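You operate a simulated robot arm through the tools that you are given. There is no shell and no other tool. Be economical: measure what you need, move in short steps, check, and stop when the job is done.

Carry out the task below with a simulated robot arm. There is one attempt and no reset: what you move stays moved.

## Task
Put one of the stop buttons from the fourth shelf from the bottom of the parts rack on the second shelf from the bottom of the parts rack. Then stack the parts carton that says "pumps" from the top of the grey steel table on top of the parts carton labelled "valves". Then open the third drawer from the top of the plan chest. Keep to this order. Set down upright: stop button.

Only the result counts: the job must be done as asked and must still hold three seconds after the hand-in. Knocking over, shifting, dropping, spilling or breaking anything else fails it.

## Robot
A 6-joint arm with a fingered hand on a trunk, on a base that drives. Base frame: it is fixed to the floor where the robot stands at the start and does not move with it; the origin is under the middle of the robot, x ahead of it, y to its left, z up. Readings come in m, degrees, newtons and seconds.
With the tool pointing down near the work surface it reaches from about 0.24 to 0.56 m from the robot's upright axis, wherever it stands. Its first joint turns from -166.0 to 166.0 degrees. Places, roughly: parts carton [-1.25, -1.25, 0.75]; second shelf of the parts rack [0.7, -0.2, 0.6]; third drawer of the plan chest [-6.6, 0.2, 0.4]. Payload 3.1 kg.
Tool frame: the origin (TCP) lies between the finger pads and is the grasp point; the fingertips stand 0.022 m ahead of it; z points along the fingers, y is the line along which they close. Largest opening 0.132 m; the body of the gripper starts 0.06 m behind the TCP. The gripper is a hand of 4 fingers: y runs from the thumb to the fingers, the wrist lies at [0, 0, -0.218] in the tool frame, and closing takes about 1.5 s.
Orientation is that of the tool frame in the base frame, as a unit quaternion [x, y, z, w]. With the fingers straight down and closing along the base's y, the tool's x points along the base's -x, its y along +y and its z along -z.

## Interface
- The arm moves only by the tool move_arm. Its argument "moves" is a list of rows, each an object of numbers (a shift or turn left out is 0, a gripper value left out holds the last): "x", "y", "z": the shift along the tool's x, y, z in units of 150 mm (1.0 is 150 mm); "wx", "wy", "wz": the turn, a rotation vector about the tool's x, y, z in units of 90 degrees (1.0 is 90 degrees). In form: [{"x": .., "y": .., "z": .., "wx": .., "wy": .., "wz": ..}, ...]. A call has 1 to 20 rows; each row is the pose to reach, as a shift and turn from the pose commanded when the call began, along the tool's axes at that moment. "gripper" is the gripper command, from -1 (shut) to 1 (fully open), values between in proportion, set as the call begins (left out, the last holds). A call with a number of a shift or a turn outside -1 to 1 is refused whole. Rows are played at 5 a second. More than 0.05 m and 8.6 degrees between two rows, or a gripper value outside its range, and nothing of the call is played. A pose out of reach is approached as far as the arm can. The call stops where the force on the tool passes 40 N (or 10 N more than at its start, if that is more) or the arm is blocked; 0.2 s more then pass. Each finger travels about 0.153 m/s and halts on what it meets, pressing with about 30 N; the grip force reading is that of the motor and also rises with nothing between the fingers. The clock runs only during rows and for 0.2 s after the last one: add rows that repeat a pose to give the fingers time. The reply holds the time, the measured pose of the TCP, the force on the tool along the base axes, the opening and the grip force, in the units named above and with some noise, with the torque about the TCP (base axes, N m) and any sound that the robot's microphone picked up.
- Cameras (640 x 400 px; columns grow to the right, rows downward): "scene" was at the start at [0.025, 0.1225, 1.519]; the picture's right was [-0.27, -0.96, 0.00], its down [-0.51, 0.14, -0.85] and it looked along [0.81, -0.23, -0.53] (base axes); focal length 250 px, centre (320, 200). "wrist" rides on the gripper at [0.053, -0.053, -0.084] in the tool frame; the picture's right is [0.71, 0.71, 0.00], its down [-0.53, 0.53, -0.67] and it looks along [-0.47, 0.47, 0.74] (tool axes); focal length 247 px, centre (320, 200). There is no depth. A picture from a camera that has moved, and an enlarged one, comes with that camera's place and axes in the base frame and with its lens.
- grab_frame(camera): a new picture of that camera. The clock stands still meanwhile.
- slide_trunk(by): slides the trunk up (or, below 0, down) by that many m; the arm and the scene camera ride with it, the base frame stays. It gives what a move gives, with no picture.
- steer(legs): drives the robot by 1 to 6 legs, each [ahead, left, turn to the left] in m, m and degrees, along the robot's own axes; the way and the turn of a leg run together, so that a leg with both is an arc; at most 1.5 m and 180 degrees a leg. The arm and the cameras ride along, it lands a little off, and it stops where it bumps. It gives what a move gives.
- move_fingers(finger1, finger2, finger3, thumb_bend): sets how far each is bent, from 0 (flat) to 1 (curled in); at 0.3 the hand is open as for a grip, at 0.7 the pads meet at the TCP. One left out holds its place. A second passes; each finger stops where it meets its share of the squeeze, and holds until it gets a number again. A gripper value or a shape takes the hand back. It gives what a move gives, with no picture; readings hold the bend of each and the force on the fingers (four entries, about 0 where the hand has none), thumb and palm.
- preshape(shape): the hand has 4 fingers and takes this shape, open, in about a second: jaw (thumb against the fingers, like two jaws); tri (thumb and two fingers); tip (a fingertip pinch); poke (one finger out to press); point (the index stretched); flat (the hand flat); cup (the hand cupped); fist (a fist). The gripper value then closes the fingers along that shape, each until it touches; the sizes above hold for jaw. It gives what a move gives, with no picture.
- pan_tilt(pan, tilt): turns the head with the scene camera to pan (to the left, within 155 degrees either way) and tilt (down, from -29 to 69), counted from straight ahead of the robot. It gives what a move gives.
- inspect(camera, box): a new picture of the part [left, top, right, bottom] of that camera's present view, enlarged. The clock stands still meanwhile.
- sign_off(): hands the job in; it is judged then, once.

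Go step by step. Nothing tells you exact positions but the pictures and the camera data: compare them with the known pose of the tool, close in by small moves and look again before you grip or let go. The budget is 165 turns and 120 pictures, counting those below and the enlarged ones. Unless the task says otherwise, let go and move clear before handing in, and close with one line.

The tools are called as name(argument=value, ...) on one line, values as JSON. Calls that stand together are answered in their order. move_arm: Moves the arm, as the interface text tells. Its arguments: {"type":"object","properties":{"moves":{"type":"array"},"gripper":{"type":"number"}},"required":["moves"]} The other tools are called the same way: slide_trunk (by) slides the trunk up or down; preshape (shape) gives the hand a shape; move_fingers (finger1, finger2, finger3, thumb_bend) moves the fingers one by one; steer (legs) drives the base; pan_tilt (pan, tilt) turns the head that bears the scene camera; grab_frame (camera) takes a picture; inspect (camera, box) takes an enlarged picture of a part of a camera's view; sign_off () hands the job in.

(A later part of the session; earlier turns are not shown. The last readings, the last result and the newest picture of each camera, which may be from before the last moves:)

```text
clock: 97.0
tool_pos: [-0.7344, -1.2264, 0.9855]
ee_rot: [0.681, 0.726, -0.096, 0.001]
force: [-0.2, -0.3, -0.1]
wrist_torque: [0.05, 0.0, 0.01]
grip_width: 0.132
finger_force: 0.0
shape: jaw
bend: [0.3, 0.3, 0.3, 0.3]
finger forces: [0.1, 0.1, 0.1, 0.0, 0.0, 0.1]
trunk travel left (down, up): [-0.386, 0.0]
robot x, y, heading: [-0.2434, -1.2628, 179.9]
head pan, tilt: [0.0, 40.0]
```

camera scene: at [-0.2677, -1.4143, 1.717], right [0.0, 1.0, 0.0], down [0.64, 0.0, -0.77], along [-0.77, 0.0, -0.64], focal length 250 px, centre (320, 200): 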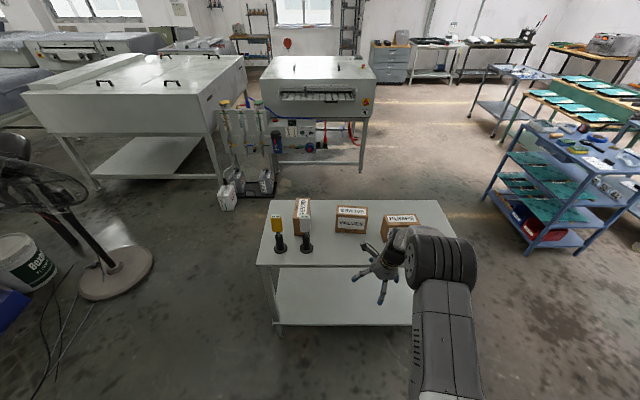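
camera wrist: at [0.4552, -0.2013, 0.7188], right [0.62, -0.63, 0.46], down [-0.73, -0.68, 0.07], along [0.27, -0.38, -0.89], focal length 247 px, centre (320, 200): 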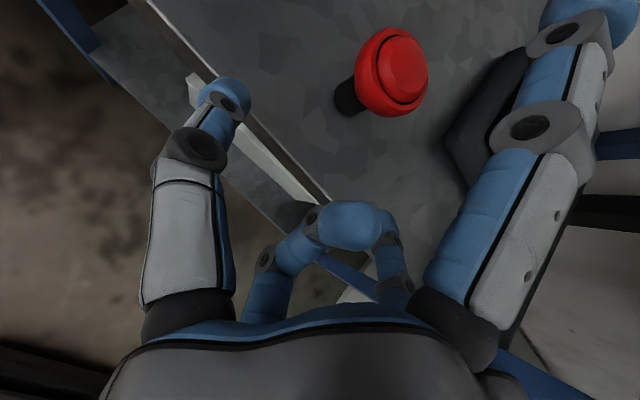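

move_arm(moves=[{"x": -0.025, "y": -0.027, "z": -0.2, "wx": -0.044, "wy": 0.043}, {"x": -0.053, "y": -0.055, "z": -0.39, "wx": -0.0887, "wy": 0.0855}, {"x": -0.053, "y": -0.055, "z": -0.39, "wx": -0.0887, "wy": 0.0855}])

preshape(shape="tip")

grab_frame(camera="wrist")

```text
clock: 97.8
tool_pos: [-0.7154, -1.227, 0.9951]
ee_rot: [0.679, 0.728, -0.092, 0.008]
force: [0.2, 0.1, -1.0]
wrist_torque: [0.02, 0.01, 0.0]
grip_width: 0.132
finger_force: 0.0
shape: jaw
bend: [0.3, 0.3, 0.3, 0.3]
finger forces: [0.0, 0.1, 0.1, 0.1, 0.1, 0.0]
out of reach, approached as far as the arm can: row 1, 2, 3
trunk travel left (down, up): [-0.386, 0.0]
robot x, y, heading: [-0.2419, -1.2638, 179.7]
head pan, tilt: [0.0, 40.0]
```

```text
clock: 98.7
tool_pos: [-0.7147, -1.2267, 0.9956]
ee_rot: [0.68, 0.727, -0.092, 0.006]
force: [0.8, 1.0, -0.6]
wrist_torque: [0.01, 0.0, -0.01]
grip_width: 0.1315
finger_force: 0.1
shape: tip
bend: [0.11, 0.3, 0.11, 0.3]
finger forces: [0.1, 0.1, 0.1, 0.0, 0.1, 0.1]
trunk travel left (down, up): [-0.386, 0.0]
robot x, y, heading: [-0.2417, -1.2663, 180.1]
head pan, tilt: [0.0, 40.0]
```

```text
63 pictures are left
camera wrist: at [-0.7625, -1.1651, 1.0777], right [0.65, 0.74, -0.18], down [0.64, -0.4, 0.66], along [0.42, -0.54, -0.73], focal length 247 px, centre (320, 200)
```

wrist: 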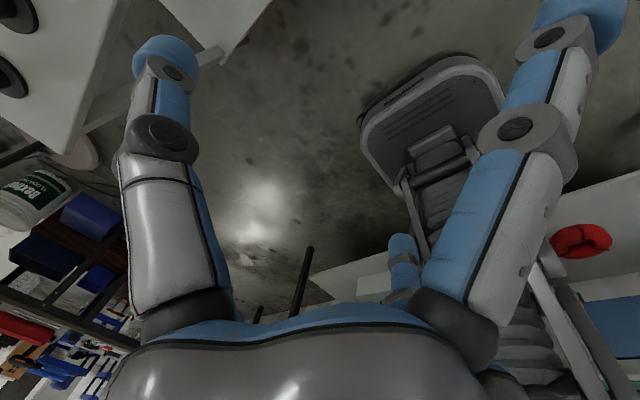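

The arm is again short of height in this posture. I test drawing the hand toward the robot while raising it.

move_arm(moves=[{"x": -0.03, "y": 0.115, "z": -0.15, "wx": -0.03, "wy": 0.025}, {"x": -0.055, "y": 0.23, "z": -0.3, "wx": -0.06, "wy": 0.05}, {"x": -0.083, "y": 0.345, "z": -0.44, "wx": -0.09, "wy": 0.075}, {"x": -0.083, "y": 0.345, "z": -0.44, "wx": -0.09, "wy": 0.075}])

pan_tilt(pan=-30, tilt=50)

grab_frame(camera="scene")

```text
clock: 99.7
tool_pos: [-0.6498, -1.2277, 1.0137]
ee_rot: [0.68, 0.729, -0.071, 0.018]
force: [-0.3, -0.4, 0.5]
wrist_torque: [0.02, -0.01, -0.03]
grip_width: 0.1321
finger_force: 0.0
shape: tip
bend: [0.11, 0.3, 0.11, 0.3]
finger forces: [0.1, 0.0, 0.0, 0.0, 0.1, 0.0]
out of reach, approached as far as the arm can: row 1, 2, 3, 4
trunk travel left (down, up): [-0.386, 0.0]
robot x, y, heading: [-0.2466, -1.2639, 179.9]
head pan, tilt: [0.0, 40.0]
```

```text
clock: 100.7
tool_pos: [-0.6486, -1.2275, 1.0126]
ee_rot: [0.681, 0.729, -0.071, 0.019]
force: [-0.1, -0.2, 1.0]
wrist_torque: [-0.04, -0.01, -0.02]
grip_width: 0.1319
finger_force: 0.0
shape: tip
bend: [0.11, 0.3, 0.11, 0.3]
finger forces: [0.0, 0.0, 0.0, 0.0, 0.0, 0.0]
trunk travel left (down, up): [-0.386, 0.0]
robot x, y, heading: [-0.2404, -1.2598, 180.0]
head pan, tilt: [-30.0, 50.0]
```

```text
62 pictures are left
camera scene: at [-0.2494, -1.3757, 1.7028], right [0.5, 0.87, 0.0], down [0.66, -0.38, -0.64], along [-0.56, 0.32, -0.77], focal length 250 px, centre (320, 200)
```

scene: 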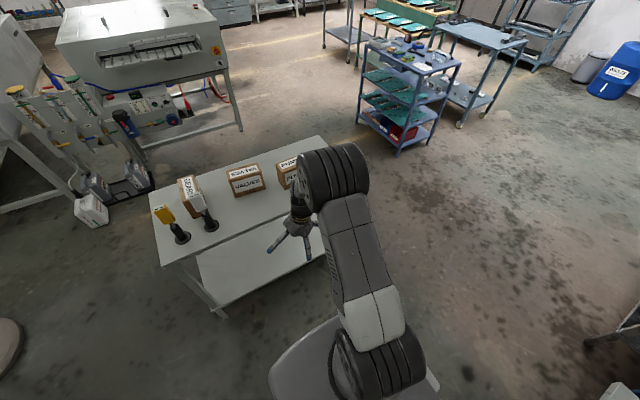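

I can't get enough height in this wrist posture for stacking. I'll unwind the hand toward its starting orientation (another 90°) and test the height there.

move_arm(moves=[{"wz": 0.09}, {"wz": 0.18}, {"wz": 0.27}, {"wz": 0.36}, {"wz": 0.45}, {"wz": 0.54}, {"wz": 0.63}, {"wz": 0.72}, {"wz": 0.81}, {"wz": 0.9}, {"wz": 0.99}, {"wz": 0.99}])

move_arm(moves=[{"z": -0.2}, {"z": -0.4}, {"z": -0.6}, {"z": -0.6}])

```text
clock: 103.2
tool_pos: [-0.6478, -1.2265, 1.0139]
ee_rot: [0.997, 0.041, -0.037, 0.062]
force: [0.0, -0.9, 0.3]
wrist_torque: [0.01, 0.01, 0.01]
grip_width: 0.132
finger_force: 0.0
shape: tip
bend: [0.11, 0.3, 0.11, 0.3]
finger forces: [0.0, 0.0, 0.0, 0.1, 0.0, 0.1]
trunk travel left (down, up): [-0.386, 0.0]
robot x, y, heading: [-0.24, -1.2636, 180.1]
head pan, tilt: [-30.0, 50.0]
```

```text
clock: 104.2
tool_pos: [-0.6333, -1.2166, 1.0908]
ee_rot: [0.995, 0.041, -0.048, 0.078]
force: [0.0, -0.1, -0.7]
wrist_torque: [0.01, -0.02, 0.02]
grip_width: 0.1319
finger_force: 0.0
shape: tip
bend: [0.11, 0.3, 0.11, 0.3]
finger forces: [0.0, 0.0, 0.0, 0.0, 0.0, 0.1]
out of reach, approached as far as the arm can: row 2, 3, 4
trunk travel left (down, up): [-0.386, 0.0]
robot x, y, heading: [-0.2422, -1.2647, 180.0]
head pan, tilt: [-30.0, 50.0]
```

Reaching higher works better in this orientation. I straighten the hand to point exactly down here.

move_arm(moves=[{"wx": 0.05, "wy": 0.033}, {"wx": 0.097, "wy": 0.065}, {"wx": 0.097, "wy": 0.065}])

```text
clock: 105.0
tool_pos: [-0.6334, -1.2174, 1.0913]
ee_rot: [0.995, 0.042, -0.048, 0.078]
force: [0.8, 0.2, 0.0]
wrist_torque: [-0.02, -0.05, -0.04]
grip_width: 0.132
finger_force: 0.1
shape: tip
bend: [0.11, 0.3, 0.11, 0.3]
finger forces: [0.0, 0.0, 0.0, 0.1, 0.0, 0.1]
out of reach, approached as far as the arm can: row 1, 2, 3
trunk travel left (down, up): [-0.386, 0.0]
robot x, y, heading: [-0.2409, -1.2645, 179.9]
head pan, tilt: [-30.0, 50.0]
```

inspect(camera="scene", box=[220, 100, 480, 400])

```text
1.33 times, centred on (350, 250) of scene
camera zoom: at [-0.2491, -1.3756, 1.7028], right [0.5, 0.87, 0.0], down [0.66, -0.38, -0.64], along [-0.56, 0.32, -0.77], focal length 333 px, centre (280, 133)
```

zoom: 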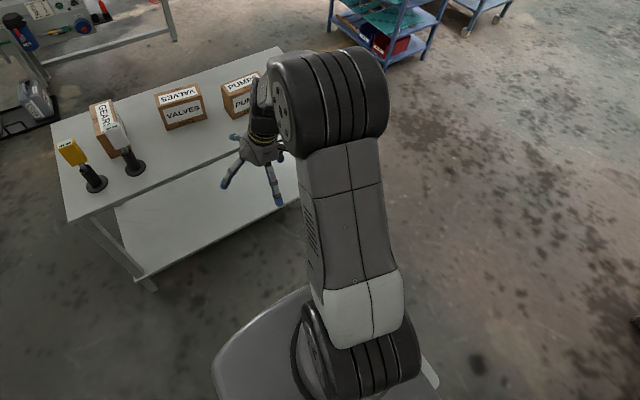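

I try moving the hand laterally to the arm's natural line while straightening it.

move_arm(moves=[{"x": 0.012, "y": -0.15, "z": -0.025}, {"x": 0.024, "y": -0.3, "z": -0.05}, {"x": 0.035, "y": -0.46, "z": -0.074}, {"x": 0.035, "y": -0.46, "z": -0.074, "wx": 0.05, "wy": 0.033}, {"x": 0.035, "y": -0.46, "z": -0.074, "wx": 0.097, "wy": 0.065}, {"x": 0.035, "y": -0.46, "z": -0.074, "wx": 0.097, "wy": 0.065}])

```text
clock: 106.5
tool_pos: [-0.6345, -1.1463, 1.0885]
ee_rot: [0.994, 0.042, -0.051, 0.081]
force: [0.5, 0.3, 0.7]
wrist_torque: [0.02, -0.01, 0.0]
grip_width: 0.1323
finger_force: 0.1
shape: tip
bend: [0.11, 0.3, 0.11, 0.3]
finger forces: [0.0, 0.0, 0.0, 0.0, 0.0, 0.0]
out of reach, approached as far as the arm can: row 4, 5, 6
trunk travel left (down, up): [-0.386, 0.0]
robot x, y, heading: [-0.2406, -1.267, 180.0]
head pan, tilt: [-30.0, 50.0]
```

Height 1.09 is fine as long as I keep the hand's slight 9° lean, which lies along the carton's long side and is harmless. I turn back 90° to close across the carton, then approach.

move_arm(moves=[{"wz": -0.09}, {"wz": -0.18}, {"wz": -0.27}, {"wz": -0.36}, {"wz": -0.45}, {"wz": -0.54}, {"wz": -0.63}, {"wz": -0.72}, {"wz": -0.81}, {"wz": -0.9}, {"wz": -0.97}, {"wz": -0.97}])

steer(legs=[[0, -0.113, 0], [0.22, 0, 0]])

pan_tilt(pan=-20, tilt=60)

grab_frame(camera="scene")

```text
clock: 109.0
tool_pos: [-0.6345, -1.1472, 1.0883]
ee_rot: [0.691, 0.716, -0.093, 0.023]
force: [1.0, -0.5, 0.5]
wrist_torque: [0.05, 0.01, 0.0]
grip_width: 0.1321
finger_force: 0.0
shape: tip
bend: [0.11, 0.3, 0.11, 0.3]
finger forces: [0.1, 0.0, 0.0, 0.1, 0.0, 0.1]
trunk travel left (down, up): [-0.386, 0.0]
robot x, y, heading: [-0.2418, -1.2657, 180.4]
head pan, tilt: [-30.0, 50.0]
```

```text
clock: 111.5
tool_pos: [-0.8546, -1.0363, 1.0886]
ee_rot: [0.69, 0.717, -0.094, 0.023]
force: [-0.5, -0.4, 0.2]
wrist_torque: [-0.03, -0.05, -0.02]
grip_width: 0.1318
finger_force: 0.0
shape: tip
bend: [0.11, 0.3, 0.11, 0.3]
finger forces: [0.1, 0.0, 0.0, 0.1, 0.0, 0.1]
trunk travel left (down, up): [-0.386, 0.0]
robot x, y, heading: [-0.4622, -1.1564, -179.7]
head pan, tilt: [-30.0, 50.0]
```

```text
clock: 112.3
tool_pos: [-0.8542, -1.0365, 1.0892]
ee_rot: [0.69, 0.717, -0.093, 0.023]
force: [0.4, 0.5, -0.6]
wrist_torque: [0.03, 0.0, -0.01]
grip_width: 0.132
finger_force: 0.0
shape: tip
bend: [0.11, 0.3, 0.11, 0.3]
finger forces: [0.0, 0.0, 0.0, 0.1, 0.0, 0.0]
trunk travel left (down, up): [-0.386, 0.0]
robot x, y, heading: [-0.4654, -1.1521, -179.8]
head pan, tilt: [-20.0, 60.0]
```

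```text
60 pictures are left
camera scene: at [-0.4653, -1.2793, 1.6903], right [0.34, 0.94, 0.0], down [0.81, -0.29, -0.5], along [-0.47, 0.17, -0.87], focal length 250 px, centre (320, 200)
```

scene: 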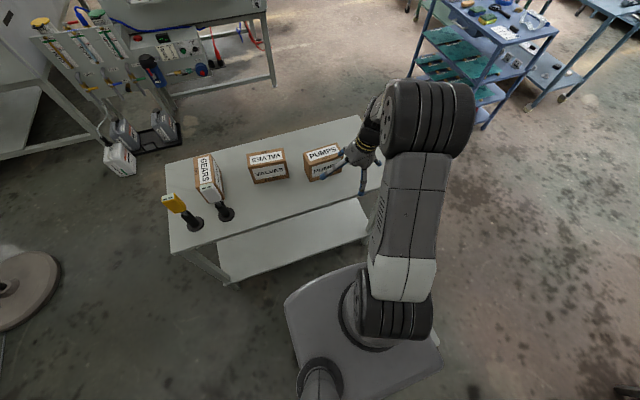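

Base gap to the table's lower shelf is about 15 cm. I drive 10 cm ahead and then extend the arm over the PUMPS carton, removing the small fore-aft lean.

steer(legs=[[0.1, 0, 0]])

move_arm(moves=[{"x": 0.008, "y": -0.18, "z": 0.017, "wx": -0.02}, {"x": 0.016, "y": -0.36, "z": 0.034, "wx": -0.04}, {"x": 0.024, "y": -0.53, "z": 0.05, "wx": -0.061}, {"x": 0.024, "y": -0.53, "z": 0.05, "wx": -0.061}])

grab_frame(camera="wrist")

```text
clock: 113.4
tool_pos: [-0.9534, -1.0351, 1.0888]
ee_rot: [0.691, 0.716, -0.094, 0.024]
force: [0.4, -0.2, -0.1]
wrist_torque: [-0.02, 0.01, 0.01]
grip_width: 0.1318
finger_force: 0.1
shape: tip
bend: [0.11, 0.3, 0.11, 0.3]
finger forces: [0.1, 0.0, 0.0, 0.0, 0.1, 0.0]
trunk travel left (down, up): [-0.386, 0.0]
robot x, y, heading: [-0.5581, -1.1559, -180.1]
head pan, tilt: [-20.0, 60.0]
```

```text
clock: 114.4
tool_pos: [-1.0188, -1.0499, 1.0756]
ee_rot: [0.688, 0.716, -0.098, 0.063]
force: [0.9, 0.2, -0.2]
wrist_torque: [0.04, -0.01, 0.01]
grip_width: 0.1319
finger_force: 0.0
shape: tip
bend: [0.11, 0.3, 0.11, 0.3]
finger forces: [0.1, 0.0, 0.0, 0.0, 0.1, 0.1]
out of reach, approached as far as the arm can: row 1, 2, 3, 4
trunk travel left (down, up): [-0.386, 0.0]
robot x, y, heading: [-0.561, -1.1564, -180.0]
head pan, tilt: [-20.0, 60.0]
```

```text
59 pictures are left
camera wrist: at [-1.0703, -0.9803, 1.1486], right [0.67, 0.71, -0.2], down [0.58, -0.34, 0.74], along [0.46, -0.61, -0.64], focal length 247 px, centre (320, 200)
```

wrist: 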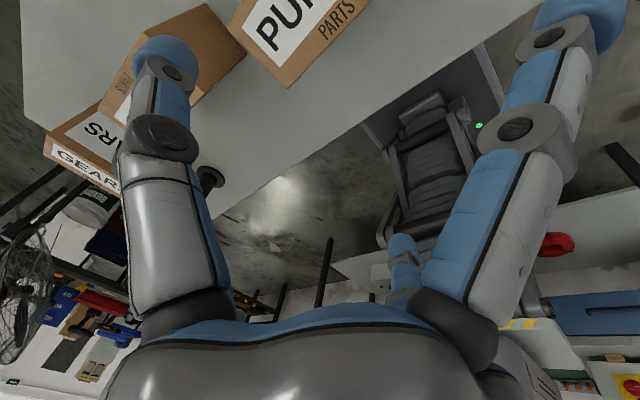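

Combining all views, the PUMPS carton top is at z ≈ 0.905, centre (-1.09, -1.05), turned about 6°, and VALVES centre is (-1.15, -1.27). I spread the outer fingers flat and move over PUMPS.

move_fingers(finger1=0, finger2=0.3, finger3=0, thumb_bend=0.3)

move_arm(moves=[{"x": 0.032, "y": -0.15, "z": 0.115, "wz": -0.015}, {"x": 0.064, "y": -0.3, "z": 0.23, "wz": -0.03}, {"x": 0.096, "y": -0.448, "z": 0.344, "wz": -0.045}, {"x": 0.096, "y": -0.448, "z": 0.344, "wz": -0.045}])

grab_frame(camera="wrist")

grab_frame(camera="scene")

```text
clock: 115.4
tool_pos: [-1.0188, -1.0496, 1.0745]
ee_rot: [0.688, 0.716, -0.098, 0.063]
force: [-0.1, -0.6, 0.1]
wrist_torque: [0.03, -0.02, 0.0]
grip_width: 0.108
finger_force: 0.0
shape: fingers
bend: [0.01, 0.3, 0.01, 0.3]
finger forces: [0.1, 0.0, 0.0, 0.1, 0.0, 0.0]
trunk travel left (down, up): [-0.386, 0.0]
robot x, y, heading: [-0.5605, -1.1539, -180.1]
head pan, tilt: [-20.0, 60.0]
```

```text
clock: 116.4
tool_pos: [-1.0834, -1.0504, 1.0261]
ee_rot: [0.662, 0.739, -0.109, 0.06]
force: [0.5, 0.4, 0.2]
wrist_torque: [0.01, -0.01, 0.02]
grip_width: 0.108
finger_force: 0.1
shape: fingers
bend: [0.01, 0.3, 0.01, 0.3]
finger forces: [0.0, 0.0, 0.0, 0.0, 0.0, 0.1]
out of reach, approached as far as the arm can: row 3, 4
trunk travel left (down, up): [-0.386, 0.0]
robot x, y, heading: [-0.5629, -1.1531, -180.0]
head pan, tilt: [-20.0, 60.0]
```

```text
58 pictures are left
camera wrist: at [-1.1374, -0.9841, 1.0986], right [0.62, 0.75, -0.22], down [0.62, -0.29, 0.73], along [0.48, -0.59, -0.65], focal length 247 px, centre (320, 200)
```

wrist: 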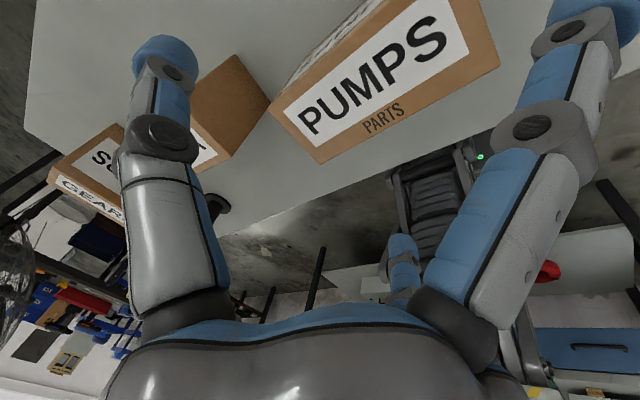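

```text
57 pictures are left
camera scene: at [-0.5639, -1.2795, 1.6903], right [0.34, 0.94, 0.0], down [0.81, -0.3, -0.5], along [-0.47, 0.17, -0.87], focal length 250 px, centre (320, 200)
```

scene: 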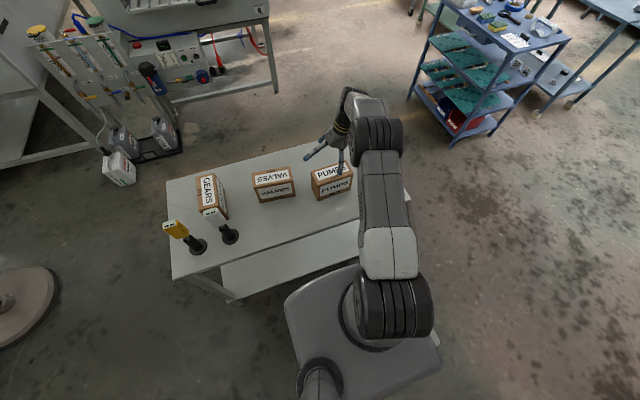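

The hand is centred over PUMPS (centre ≈ (-1.08, -1.04), top ≈ 0.915). I descend most of the way and look.

move_arm(moves=[{"x": 0.06, "y": 0.02, "z": 0.16}, {"x": 0.12, "y": 0.04, "z": 0.32}, {"x": 0.186, "y": 0.063, "z": 0.5}, {"x": 0.186, "y": 0.063, "z": 0.5}])

grab_frame(camera="wrist")

inspect(camera="scene", box=[240, 80, 420, 220])

```text
clock: 117.4
tool_pos: [-1.0802, -1.0404, 0.9453]
ee_rot: [0.662, 0.74, -0.102, 0.059]
force: [0.5, -1.3, -0.6]
wrist_torque: [0.05, 0.01, 0.01]
grip_width: 0.1081
finger_force: 0.1
shape: fingers
bend: [0.01, 0.3, 0.01, 0.3]
finger forces: [0.1, 0.0, 0.1, 0.0, 0.0, 0.0]
trunk travel left (down, up): [-0.386, 0.0]
robot x, y, heading: [-0.5584, -1.1525, -180.0]
head pan, tilt: [-20.0, 60.0]
```

```text
56 pictures are left
camera wrist: at [-1.1347, -0.9751, 1.0183], right [0.62, 0.76, -0.21], down [0.62, -0.3, 0.73], along [0.49, -0.58, -0.65], focal length 247 px, centre (320, 200)
```

wrist: 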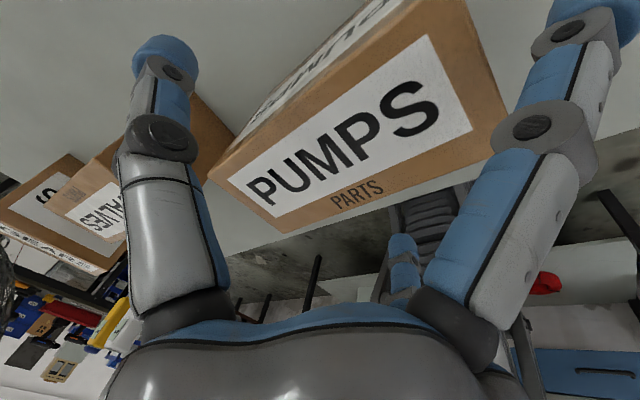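

```text
2.86 times, centred on (330, 150) of scene
camera zoom: at [-0.5641, -1.2796, 1.6902], right [0.34, 0.94, 0.0], down [0.81, -0.3, -0.5], along [-0.47, 0.17, -0.87], focal length 714 px, centre (291, 343)
```

zoom: 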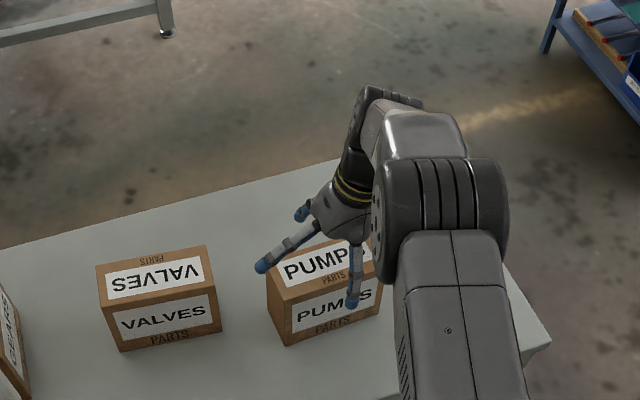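

The carton is centred between thumb and finger; I descend the last 3.7 cm so the pads overlap its upper sides.

move_arm(moves=[{"x": 0.05, "y": -0.031, "z": 0.11}, {"x": 0.099, "y": -0.031, "z": 0.233}, {"x": 0.099, "y": -0.031, "z": 0.233}])

grab_frame(camera="wrist")

inspect(camera="scene", box=[280, 80, 400, 200])

```text
clock: 118.2
tool_pos: [-1.085, -1.0352, 0.9076]
ee_rot: [0.662, 0.74, -0.106, 0.06]
force: [-0.2, -0.2, 0.9]
wrist_torque: [0.0, 0.02, -0.01]
grip_width: 0.1081
finger_force: 0.1
shape: fingers
bend: [0.01, 0.3, 0.01, 0.3]
finger forces: [0.0, 0.0, 0.0, 0.0, 0.0, 0.0]
out of reach, approached as far as the arm can: row 2, 3
trunk travel left (down, up): [-0.386, 0.0]
robot x, y, heading: [-0.5605, -1.1578, -180.1]
head pan, tilt: [-20.0, 60.0]
```

```text
54 pictures are left
camera wrist: at [-1.1392, -0.9699, 0.9823], right [0.62, 0.76, -0.22], down [0.62, -0.3, 0.73], along [0.48, -0.58, -0.65], focal length 247 px, centre (320, 200)
```

wrist: 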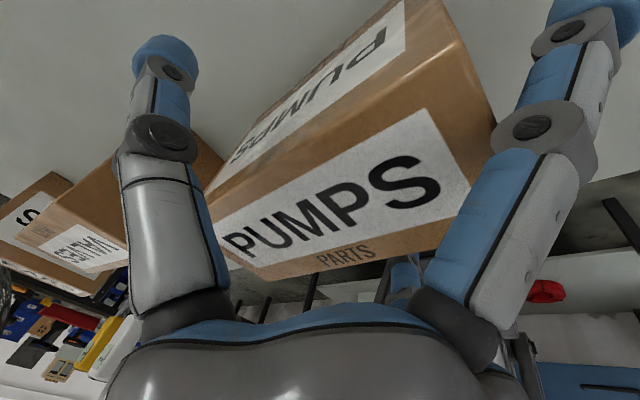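

```text
3.33 times, centred on (340, 140) of scene
camera zoom: at [-0.5644, -1.2796, 1.6902], right [0.34, 0.94, 0.0], down [0.81, -0.3, -0.5], along [-0.47, 0.17, -0.87], focal length 833 px, centre (253, 400)
```

zoom: 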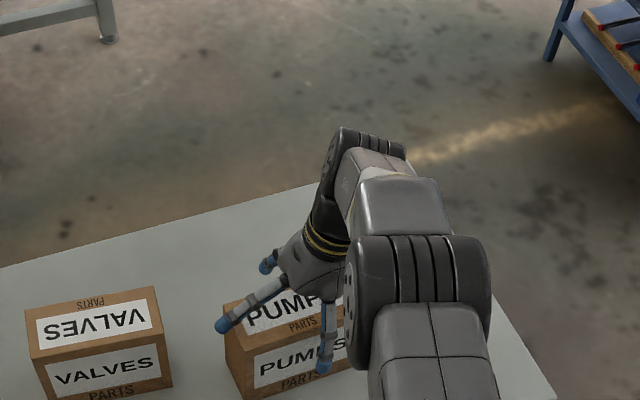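

Positioned. I close thumb and finger on the carton's long sides.

move_fingers(finger2=0.75, thumb_bend=0.75)

move_arm(moves=[{"x": -0.007, "y": -0.0025, "z": -0.0324}, {"x": -0.015, "y": -0.005, "z": -0.065}, {"x": -0.03, "y": -0.01, "z": -0.13}, {"x": -0.03, "y": -0.01, "z": -0.13}])

grab_frame(camera="wrist")

```text
clock: 119.2
tool_pos: [-1.0845, -1.0349, 0.9091]
ee_rot: [0.662, 0.739, -0.107, 0.058]
force: [-1.9, -0.2, 1.7]
wrist_torque: [-0.01, -0.06, 0.01]
grip_width: 0.0904
finger_force: 11.3
shape: fingers
bend: [0.01, 0.46, 0.01, 0.57]
finger forces: [0.1, 10.5, 0.0, 0.0, 12.5, 0.0]
trunk travel left (down, up): [-0.386, 0.0]
robot x, y, heading: [-0.5582, -1.1535, -180.0]
head pan, tilt: [-20.0, 60.0]
```

```text
clock: 120.2
tool_pos: [-1.083, -1.0349, 0.9284]
ee_rot: [0.663, 0.739, -0.104, 0.059]
force: [-0.6, 0.5, -6.7]
wrist_torque: [0.05, 0.03, -0.01]
grip_width: 0.0901
finger_force: 10.7
shape: fingers
bend: [0.01, 0.46, 0.01, 0.58]
finger forces: [0.1, 11.1, 0.1, 0.0, 11.2, 0.1]
trunk travel left (down, up): [-0.386, 0.0]
robot x, y, heading: [-0.5581, -1.1511, -180.2]
head pan, tilt: [-20.0, 60.0]
```

```text
52 pictures are left
camera wrist: at [-1.139, -0.9696, 1.0017], right [0.62, 0.76, -0.21], down [0.62, -0.3, 0.73], along [0.49, -0.58, -0.65], focal length 247 px, centre (320, 200)
```

wrist: 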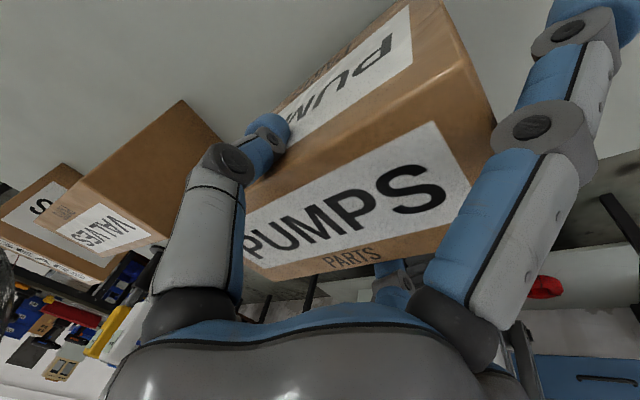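

The carton is lifted (about 0.7 kg). I raise it straight up, gently, to clear the VALVES carton.

move_arm(moves=[{"x": -0.03, "y": -0.01, "z": -0.14}, {"x": -0.06, "y": -0.02, "z": -0.28}, {"x": -0.09, "y": -0.03, "z": -0.42}, {"x": -0.12, "y": -0.04, "z": -0.56}, {"x": -0.15, "y": -0.05, "z": -0.7}, {"x": -0.18, "y": -0.06, "z": -0.84}, {"x": -0.215, "y": -0.07, "z": -0.97}, {"x": -0.215, "y": -0.07, "z": -0.97}])

grab_frame(camera="scene")

```text
clock: 122.0
tool_pos: [-1.0783, -1.0376, 1.0737]
ee_rot: [0.661, 0.739, -0.114, 0.062]
force: [-0.4, -0.5, -6.0]
wrist_torque: [0.03, 0.03, 0.0]
grip_width: 0.0899
finger_force: 10.7
shape: fingers
bend: [0.01, 0.46, 0.01, 0.58]
finger forces: [0.0, 11.2, 0.0, 0.1, 11.2, 0.0]
out of reach, approached as far as the arm can: row 2, 3, 4, 5, 6, 7, 8
trunk travel left (down, up): [-0.386, 0.0]
robot x, y, heading: [-0.5596, -1.1552, -179.9]
head pan, tilt: [-20.0, 60.0]
```

```text
51 pictures are left
camera scene: at [-0.5656, -1.2792, 1.6902], right [0.34, 0.94, 0.0], down [0.81, -0.3, -0.5], along [-0.47, 0.17, -0.87], focal length 250 px, centre (320, 200)
```

scene: 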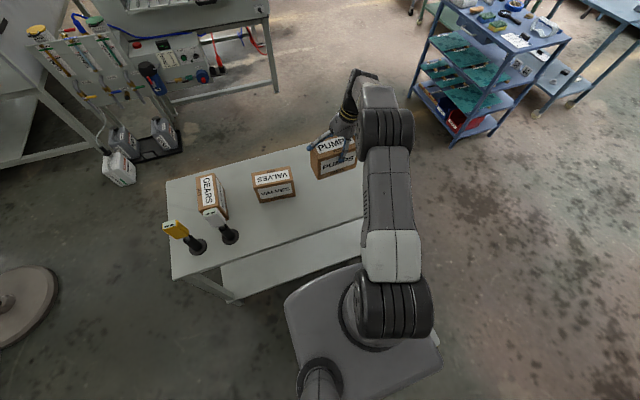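

A bit more height for margin.

move_arm(moves=[{"x": -0.02, "y": -0.006, "z": -0.08}, {"x": -0.037, "y": -0.012, "z": -0.16}, {"x": -0.037, "y": -0.012, "z": -0.16}])

inspect(camera="scene", box=[230, 60, 430, 220])

grab_frame(camera="wrist")

```text
clock: 122.8
tool_pos: [-1.0734, -1.0428, 1.0955]
ee_rot: [0.662, 0.738, -0.115, 0.063]
force: [-0.1, -0.6, -5.6]
wrist_torque: [0.04, 0.03, -0.02]
grip_width: 0.0901
finger_force: 11.1
shape: fingers
bend: [0.01, 0.46, 0.01, 0.58]
finger forces: [0.0, 11.2, 0.1, 0.0, 11.0, 0.1]
out of reach, approached as far as the arm can: row 1, 2, 3
trunk travel left (down, up): [-0.386, 0.0]
robot x, y, heading: [-0.5602, -1.1532, -180.1]
head pan, tilt: [-20.0, 60.0]
```

```text
2.50 times, centred on (330, 140) of scene
camera zoom: at [-0.5654, -1.2793, 1.6902], right [0.34, 0.94, 0.0], down [0.81, -0.3, -0.5], along [-0.47, 0.17, -0.87], focal length 624 px, centre (295, 350)
```

zoom: 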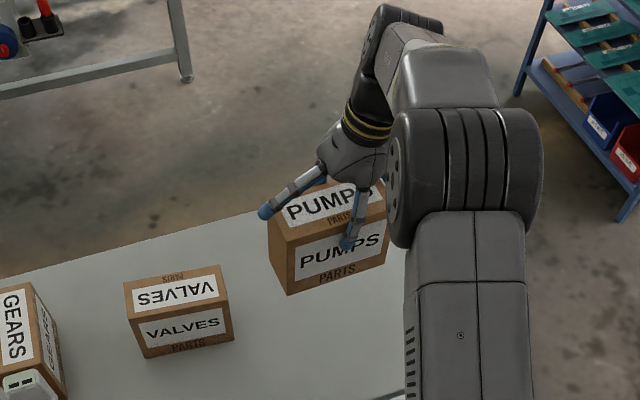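

```text
49 pictures are left
camera wrist: at [-1.1268, -0.9754, 1.1687], right [0.62, 0.75, -0.23], down [0.62, -0.29, 0.73], along [0.48, -0.6, -0.64], focal length 247 px, centre (320, 200)
```

wrist: 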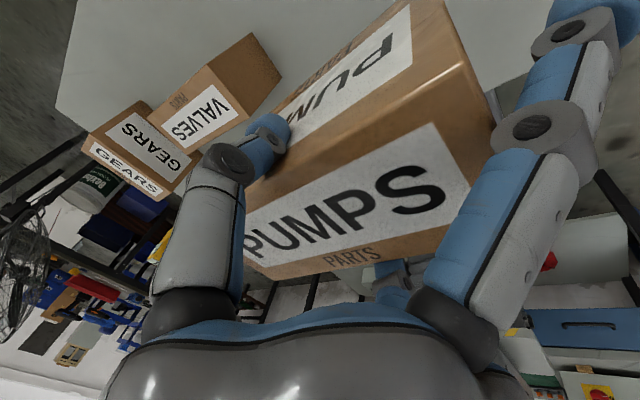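

Held steadily at z 1.095. Before moving over VALVES I check how much room the base has ahead.

inspect(camera="scene", box=[200, 200, 440, 350])

```text
2.67 times, centred on (320, 275) of scene
camera zoom: at [-0.5654, -1.2793, 1.6902], right [0.34, 0.94, 0.0], down [0.81, -0.3, -0.5], along [-0.47, 0.17, -0.87], focal length 666 px, centre (320, 0)
```

zoom: 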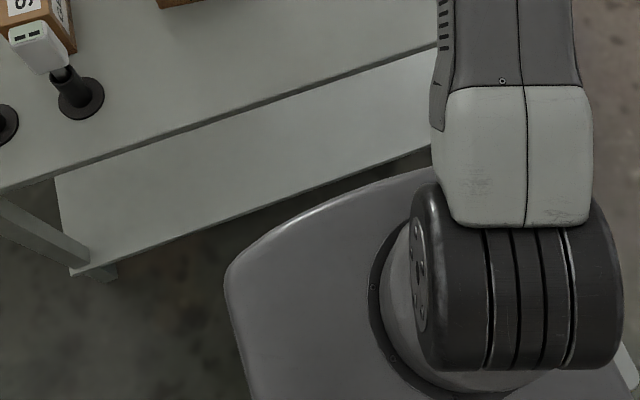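

About 5 cm of base clearance ahead. I slide the robot left 0.205 m and ahead 2 cm, carrying the carton above VALVES.

steer(legs=[[0, 0.205, 0], [0.02, 0, 0]])

move_arm(moves=[{"x": 0.015, "y": -0.12}, {"x": 0.03, "y": -0.24}, {"x": 0.045, "y": -0.37}, {"x": 0.045, "y": -0.37}])

grab_frame(camera="wrist")

grab_frame(camera="scene")

```text
clock: 124.8
tool_pos: [-1.091, -1.249, 1.0961]
ee_rot: [0.661, 0.739, -0.115, 0.062]
force: [0.2, 0.1, -5.9]
wrist_torque: [0.04, 0.07, -0.03]
grip_width: 0.09
finger_force: 11.2
shape: fingers
bend: [0.01, 0.46, 0.01, 0.58]
finger forces: [0.0, 11.3, 0.0, 0.1, 10.9, 0.0]
trunk travel left (down, up): [-0.386, 0.0]
robot x, y, heading: [-0.5823, -1.3629, 179.9]
head pan, tilt: [-20.0, 60.0]
```

```text
clock: 125.8
tool_pos: [-1.1315, -1.2502, 1.0977]
ee_rot: [0.661, 0.737, -0.122, 0.065]
force: [-0.3, 0.1, -6.3]
wrist_torque: [0.07, 0.07, 0.03]
grip_width: 0.0902
finger_force: 10.6
shape: fingers
bend: [0.01, 0.46, 0.01, 0.58]
finger forces: [0.0, 11.1, 0.0, 0.0, 10.9, 0.0]
out of reach, approached as far as the arm can: row 2, 3, 4
trunk travel left (down, up): [-0.386, 0.0]
robot x, y, heading: [-0.5806, -1.3599, 180.0]
head pan, tilt: [-20.0, 60.0]
```

```text
47 pictures are left
camera wrist: at [-1.1853, -1.1814, 1.1701], right [0.62, 0.74, -0.25], down [0.63, -0.28, 0.73], along [0.47, -0.61, -0.64], focal length 247 px, centre (320, 200)
```

wrist: 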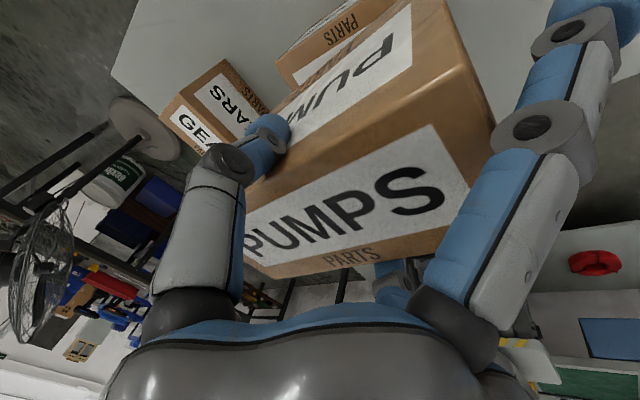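

```text
46 pictures are left
camera scene: at [-0.585, -1.4859, 1.6903], right [0.34, 0.94, 0.0], down [0.81, -0.3, -0.5], along [-0.47, 0.17, -0.87], focal length 250 px, centre (320, 200)
```

scene: 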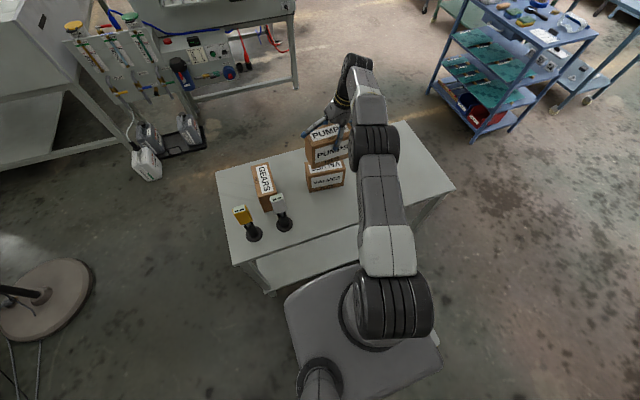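

inspect(camera="scene", box=[260, 90, 400, 210])

```text
3.33 times, centred on (330, 150) of scene
camera zoom: at [-0.585, -1.4859, 1.6903], right [0.34, 0.94, 0.0], down [0.81, -0.3, -0.5], along [-0.47, 0.17, -0.87], focal length 833 px, centre (287, 367)
```

zoom: 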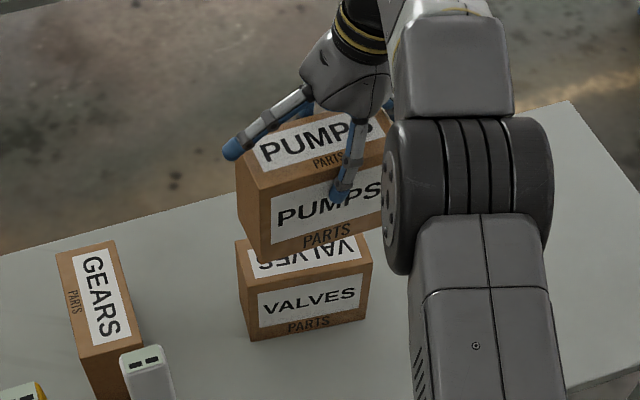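

PUMPS is nearly over VALVES, needing about 1.5–2 cm further forward. I move forward while lowering 4 cm.

move_arm(moves=[{"x": 0.02, "y": -0.03, "z": 0.09}, {"x": 0.042, "y": -0.063, "z": 0.18}, {"x": 0.063, "y": -0.095, "z": 0.27}, {"x": 0.063, "y": -0.095, "z": 0.27}])

inspect(camera="scene", box=[260, 90, 400, 210])

grab_frame(camera="wrist")

```text
clock: 126.8
tool_pos: [-1.1367, -1.2568, 1.0592]
ee_rot: [0.662, 0.737, -0.121, 0.063]
force: [-0.1, -0.3, -5.9]
wrist_torque: [0.04, 0.06, -0.04]
grip_width: 0.0895
finger_force: 10.9
shape: fingers
bend: [0.01, 0.46, 0.01, 0.58]
finger forces: [0.0, 11.1, 0.0, 0.0, 10.9, 0.0]
out of reach, approached as far as the arm can: row 1, 2, 3, 4
trunk travel left (down, up): [-0.386, 0.0]
robot x, y, heading: [-0.5789, -1.3641, 179.8]
head pan, tilt: [-20.0, 60.0]
```

```text
3.33 times, centred on (330, 150) of scene
camera zoom: at [-0.5855, -1.486, 1.6902], right [0.34, 0.94, 0.0], down [0.81, -0.3, -0.5], along [-0.47, 0.17, -0.87], focal length 833 px, centre (287, 367)
```

zoom: 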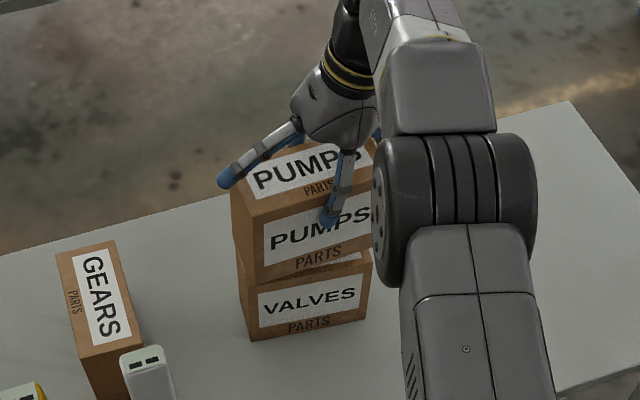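

```text
43 pictures are left
camera wrist: at [-1.1893, -1.189, 1.1317], right [0.62, 0.75, -0.25], down [0.63, -0.28, 0.73], along [0.47, -0.6, -0.64], focal length 247 px, centre (320, 200)
```

wrist: 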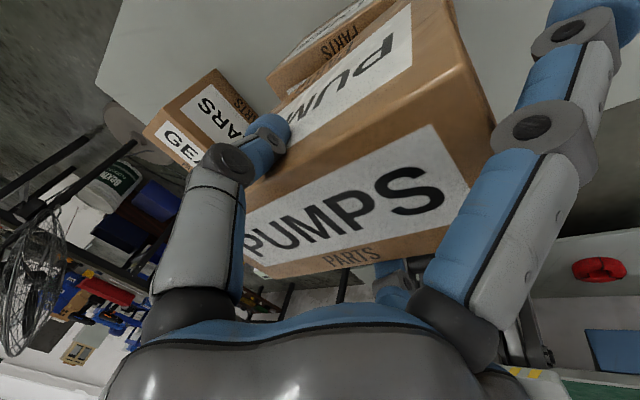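

Alignment looks close. I nudge the base forward 1.2 cm and lower in 1 cm steps watching the load.

steer(legs=[[0.012, 0, 0]])

move_arm(moves=[{"x": 0.009, "y": 0.003, "z": 0.032}, {"x": 0.017, "y": 0.006, "z": 0.064}, {"x": 0.017, "y": 0.006, "z": 0.064}])

inspect(camera="scene", box=[260, 90, 400, 210])

```text
clock: 127.6
tool_pos: [-1.1461, -1.2576, 1.0609]
ee_rot: [0.662, 0.737, -0.122, 0.064]
force: [-0.4, -0.8, -5.7]
wrist_torque: [0.03, 0.04, 0.04]
grip_width: 0.0898
finger_force: 10.7
shape: fingers
bend: [0.01, 0.46, 0.01, 0.58]
finger forces: [0.0, 11.1, 0.1, 0.1, 10.9, 0.0]
trunk travel left (down, up): [-0.386, 0.0]
robot x, y, heading: [-0.5946, -1.3616, 179.9]
head pan, tilt: [-20.0, 60.0]
```

```text
clock: 128.4
tool_pos: [-1.1482, -1.2568, 1.0481]
ee_rot: [0.661, 0.737, -0.121, 0.064]
force: [-0.5, -0.5, -6.2]
wrist_torque: [0.03, 0.04, 0.0]
grip_width: 0.09
finger_force: 11.5
shape: fingers
bend: [0.01, 0.46, 0.01, 0.58]
finger forces: [0.0, 11.2, 0.0, 0.0, 10.9, 0.0]
trunk travel left (down, up): [-0.386, 0.0]
robot x, y, heading: [-0.5921, -1.36, 179.8]
head pan, tilt: [-20.0, 60.0]
```

```text
3.33 times, centred on (330, 150) of scene
camera zoom: at [-0.5974, -1.486, 1.6902], right [0.34, 0.94, 0.0], down [0.81, -0.3, -0.5], along [-0.47, 0.17, -0.87], focal length 833 px, centre (287, 367)
```

zoom: 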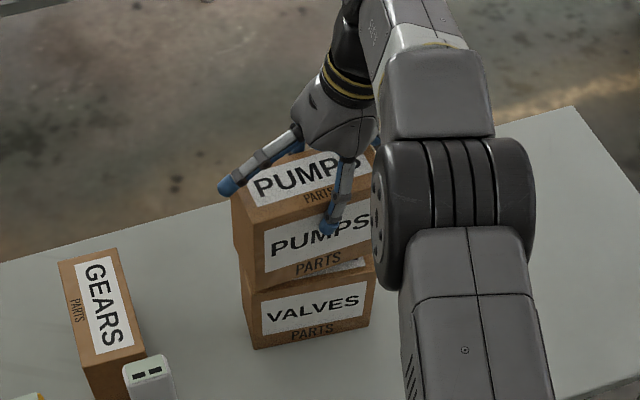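

move_arm(moves=[{"x": 0.009, "y": 0.003, "z": 0.032}, {"x": 0.017, "y": 0.006, "z": 0.064}, {"x": 0.017, "y": 0.006, "z": 0.064}])

move_arm(moves=[{"x": 0.006, "y": 0.002, "z": 0.02}, {"x": 0.009, "y": 0.003, "z": 0.032}, {"x": 0.009, "y": 0.003, "z": 0.032}])

inspect(camera="scene", box=[260, 90, 400, 210])

```text
clock: 129.2
tool_pos: [-1.1476, -1.2573, 1.0397]
ee_rot: [0.662, 0.737, -0.121, 0.063]
force: [-0.6, 0.2, -6.1]
wrist_torque: [0.05, 0.09, 0.0]
grip_width: 0.0901
finger_force: 11.0
shape: fingers
bend: [0.01, 0.46, 0.01, 0.58]
finger forces: [0.0, 11.1, 0.1, 0.1, 10.9, 0.1]
trunk travel left (down, up): [-0.386, 0.0]
robot x, y, heading: [-0.5935, -1.3629, 180.0]
head pan, tilt: [-20.0, 60.0]
```

```text
clock: 130.0
tool_pos: [-1.1463, -1.2565, 1.0337]
ee_rot: [0.661, 0.738, -0.12, 0.063]
force: [-0.2, 0.3, -5.1]
wrist_torque: [0.01, 0.05, 0.01]
grip_width: 0.0899
finger_force: 10.6
shape: fingers
bend: [0.01, 0.46, 0.01, 0.58]
finger forces: [0.0, 11.0, 0.0, 0.0, 10.9, 0.1]
trunk travel left (down, up): [-0.386, 0.0]
robot x, y, heading: [-0.5951, -1.3635, 179.9]
head pan, tilt: [-20.0, 60.0]
```

```text
3.33 times, centred on (330, 150) of scene
camera zoom: at [-0.5974, -1.486, 1.6902], right [0.34, 0.94, 0.0], down [0.81, -0.3, -0.5], along [-0.47, 0.17, -0.87], focal length 833 px, centre (287, 367)
```

zoom: 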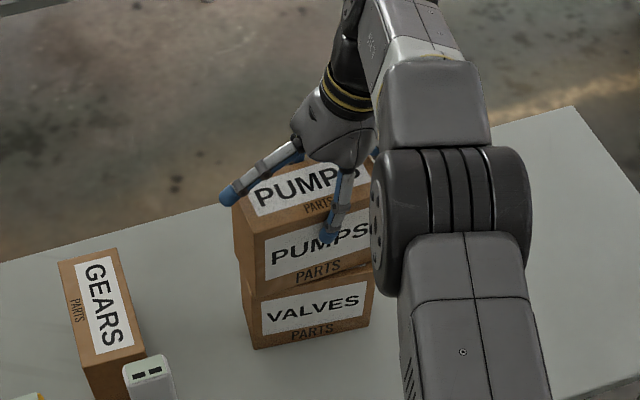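

move_arm(moves=[{"x": 0.005, "y": 0.002, "z": 0.016}, {"x": 0.009, "y": 0.003, "z": 0.032}, {"x": 0.009, "y": 0.003, "z": 0.032}])

inspect(camera="scene", box=[300, 150, 360, 200])

```text
clock: 130.8
tool_pos: [-1.1473, -1.2572, 1.0304]
ee_rot: [0.662, 0.737, -0.121, 0.063]
force: [-1.3, 0.2, -1.4]
wrist_torque: [0.0, -0.11, 0.03]
grip_width: 0.0897
finger_force: 10.9
shape: fingers
bend: [0.01, 0.46, 0.01, 0.58]
finger forces: [0.1, 10.8, 0.0, 0.0, 11.5, 0.1]
trunk travel left (down, up): [-0.386, 0.0]
robot x, y, heading: [-0.5927, -1.3614, 180.2]
head pan, tilt: [-20.0, 60.0]
```

```text
8.00 times, centred on (330, 175) of scene
camera zoom: at [-0.5969, -1.4862, 1.6903], right [0.34, 0.94, 0.0], down [0.81, -0.3, -0.5], along [-0.47, 0.17, -0.87], focal length 1998 px, centre (240, 400)
```

zoom: 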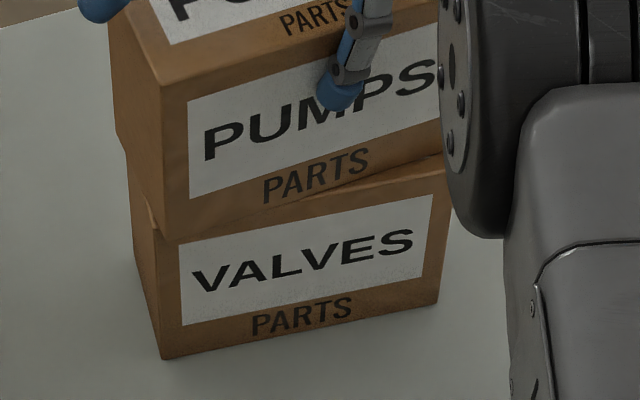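

Contact made and well aligned. I lower 2 mm more so it rests fully, then release.

move_arm(moves=[{"x": 0.003, "y": 0.001, "z": 0.012}, {"x": 0.003, "y": 0.001, "z": 0.012}])

move_fingers(finger2=0.4, thumb_bend=0.5)

move_fingers(finger2=0.3, thumb_bend=0.3)

inspect(camera="scene", box=[260, 90, 400, 210])

grab_frame(camera="wrist")

```text
clock: 131.4
tool_pos: [-1.1474, -1.2576, 1.0295]
ee_rot: [0.663, 0.736, -0.123, 0.062]
force: [-1.5, -0.5, 5.3]
wrist_torque: [-0.01, -0.29, -0.02]
grip_width: 0.09
finger_force: 11.8
shape: fingers
bend: [0.01, 0.46, 0.01, 0.58]
finger forces: [0.0, 10.7, 0.0, 0.0, 12.6, 0.0]
trunk travel left (down, up): [-0.386, 0.0]
robot x, y, heading: [-0.5945, -1.3583, 180.0]
head pan, tilt: [-20.0, 60.0]
```

```text
clock: 132.4
tool_pos: [-1.1477, -1.257, 1.0289]
ee_rot: [0.662, 0.737, -0.122, 0.062]
force: [1.5, 0.2, -0.3]
wrist_torque: [-0.02, 0.0, -0.01]
grip_width: 0.0931
finger_force: 0.1
shape: fingers
bend: [0.01, 0.4, 0.01, 0.5]
finger forces: [0.0, 0.0, 0.1, 0.1, 0.0, 0.0]
trunk travel left (down, up): [-0.386, 0.0]
robot x, y, heading: [-0.5905, -1.3613, 179.9]
head pan, tilt: [-20.0, 60.0]
```

```text
clock: 133.4
tool_pos: [-1.1471, -1.2569, 1.0286]
ee_rot: [0.662, 0.737, -0.122, 0.063]
force: [0.0, 0.9, 0.3]
wrist_torque: [0.01, -0.01, 0.0]
grip_width: 0.1082
finger_force: 0.1
shape: fingers
bend: [0.01, 0.3, 0.01, 0.3]
finger forces: [0.0, 0.0, 0.1, 0.0, 0.1, 0.1]
trunk travel left (down, up): [-0.386, 0.0]
robot x, y, heading: [-0.5926, -1.3601, 179.8]
head pan, tilt: [-20.0, 60.0]
```

```text
3.33 times, centred on (330, 150) of scene
camera zoom: at [-0.5965, -1.4862, 1.6902], right [0.34, 0.94, 0.0], down [0.81, -0.3, -0.5], along [-0.47, 0.17, -0.87], focal length 833 px, centre (287, 367)
```

zoom: 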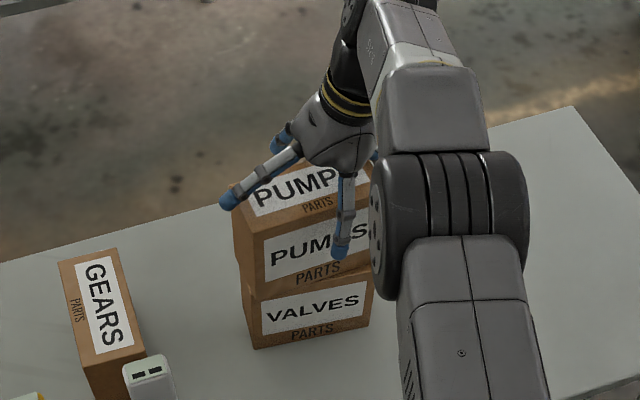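

```text
38 pictures are left
camera wrist: at [-1.2003, -1.1888, 1.1008], right [0.62, 0.75, -0.25], down [0.63, -0.28, 0.73], along [0.47, -0.6, -0.64], focal length 247 px, centre (320, 200)
```

wrist: 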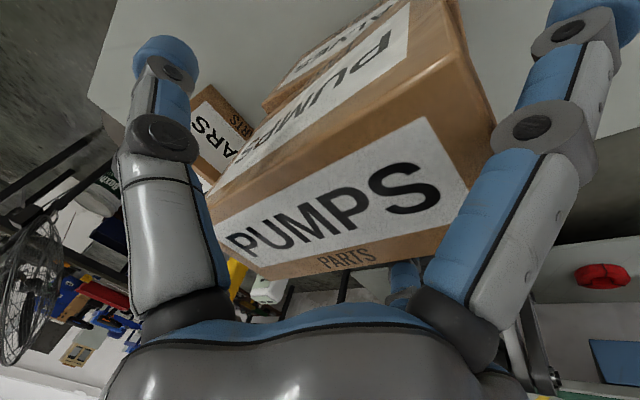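

Released; the stack stands. I lift straight up, then back away.

move_arm(moves=[{"x": -0.026, "y": -0.01, "z": -0.1}, {"x": -0.053, "y": -0.02, "z": -0.2}, {"x": -0.08, "y": -0.03, "z": -0.3}, {"x": -0.106, "y": -0.039, "z": -0.397}, {"x": -0.125, "y": -0.045, "z": -0.46}, {"x": -0.125, "y": -0.045, "z": -0.46}])

grab_frame(camera="wrist")

```text
clock: 134.8
tool_pos: [-1.146, -1.2571, 1.1003]
ee_rot: [0.661, 0.737, -0.125, 0.065]
force: [-0.4, 0.0, -0.4]
wrist_torque: [-0.02, -0.05, -0.01]
grip_width: 0.108
finger_force: 0.0
shape: fingers
bend: [0.01, 0.3, 0.01, 0.3]
finger forces: [0.0, 0.0, 0.1, 0.1, 0.0, 0.1]
trunk travel left (down, up): [-0.386, 0.0]
robot x, y, heading: [-0.5934, -1.3639, 179.5]
head pan, tilt: [-20.0, 60.0]
```

```text
37 pictures are left
camera wrist: at [-1.2001, -1.1891, 1.173], right [0.62, 0.74, -0.25], down [0.63, -0.28, 0.73], along [0.47, -0.61, -0.64], focal length 247 px, centre (320, 200)
```

wrist: 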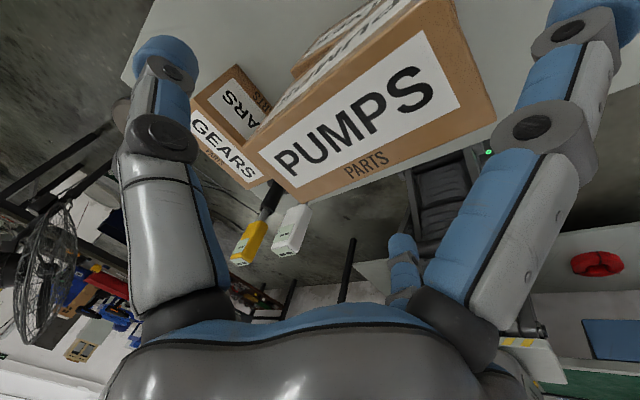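

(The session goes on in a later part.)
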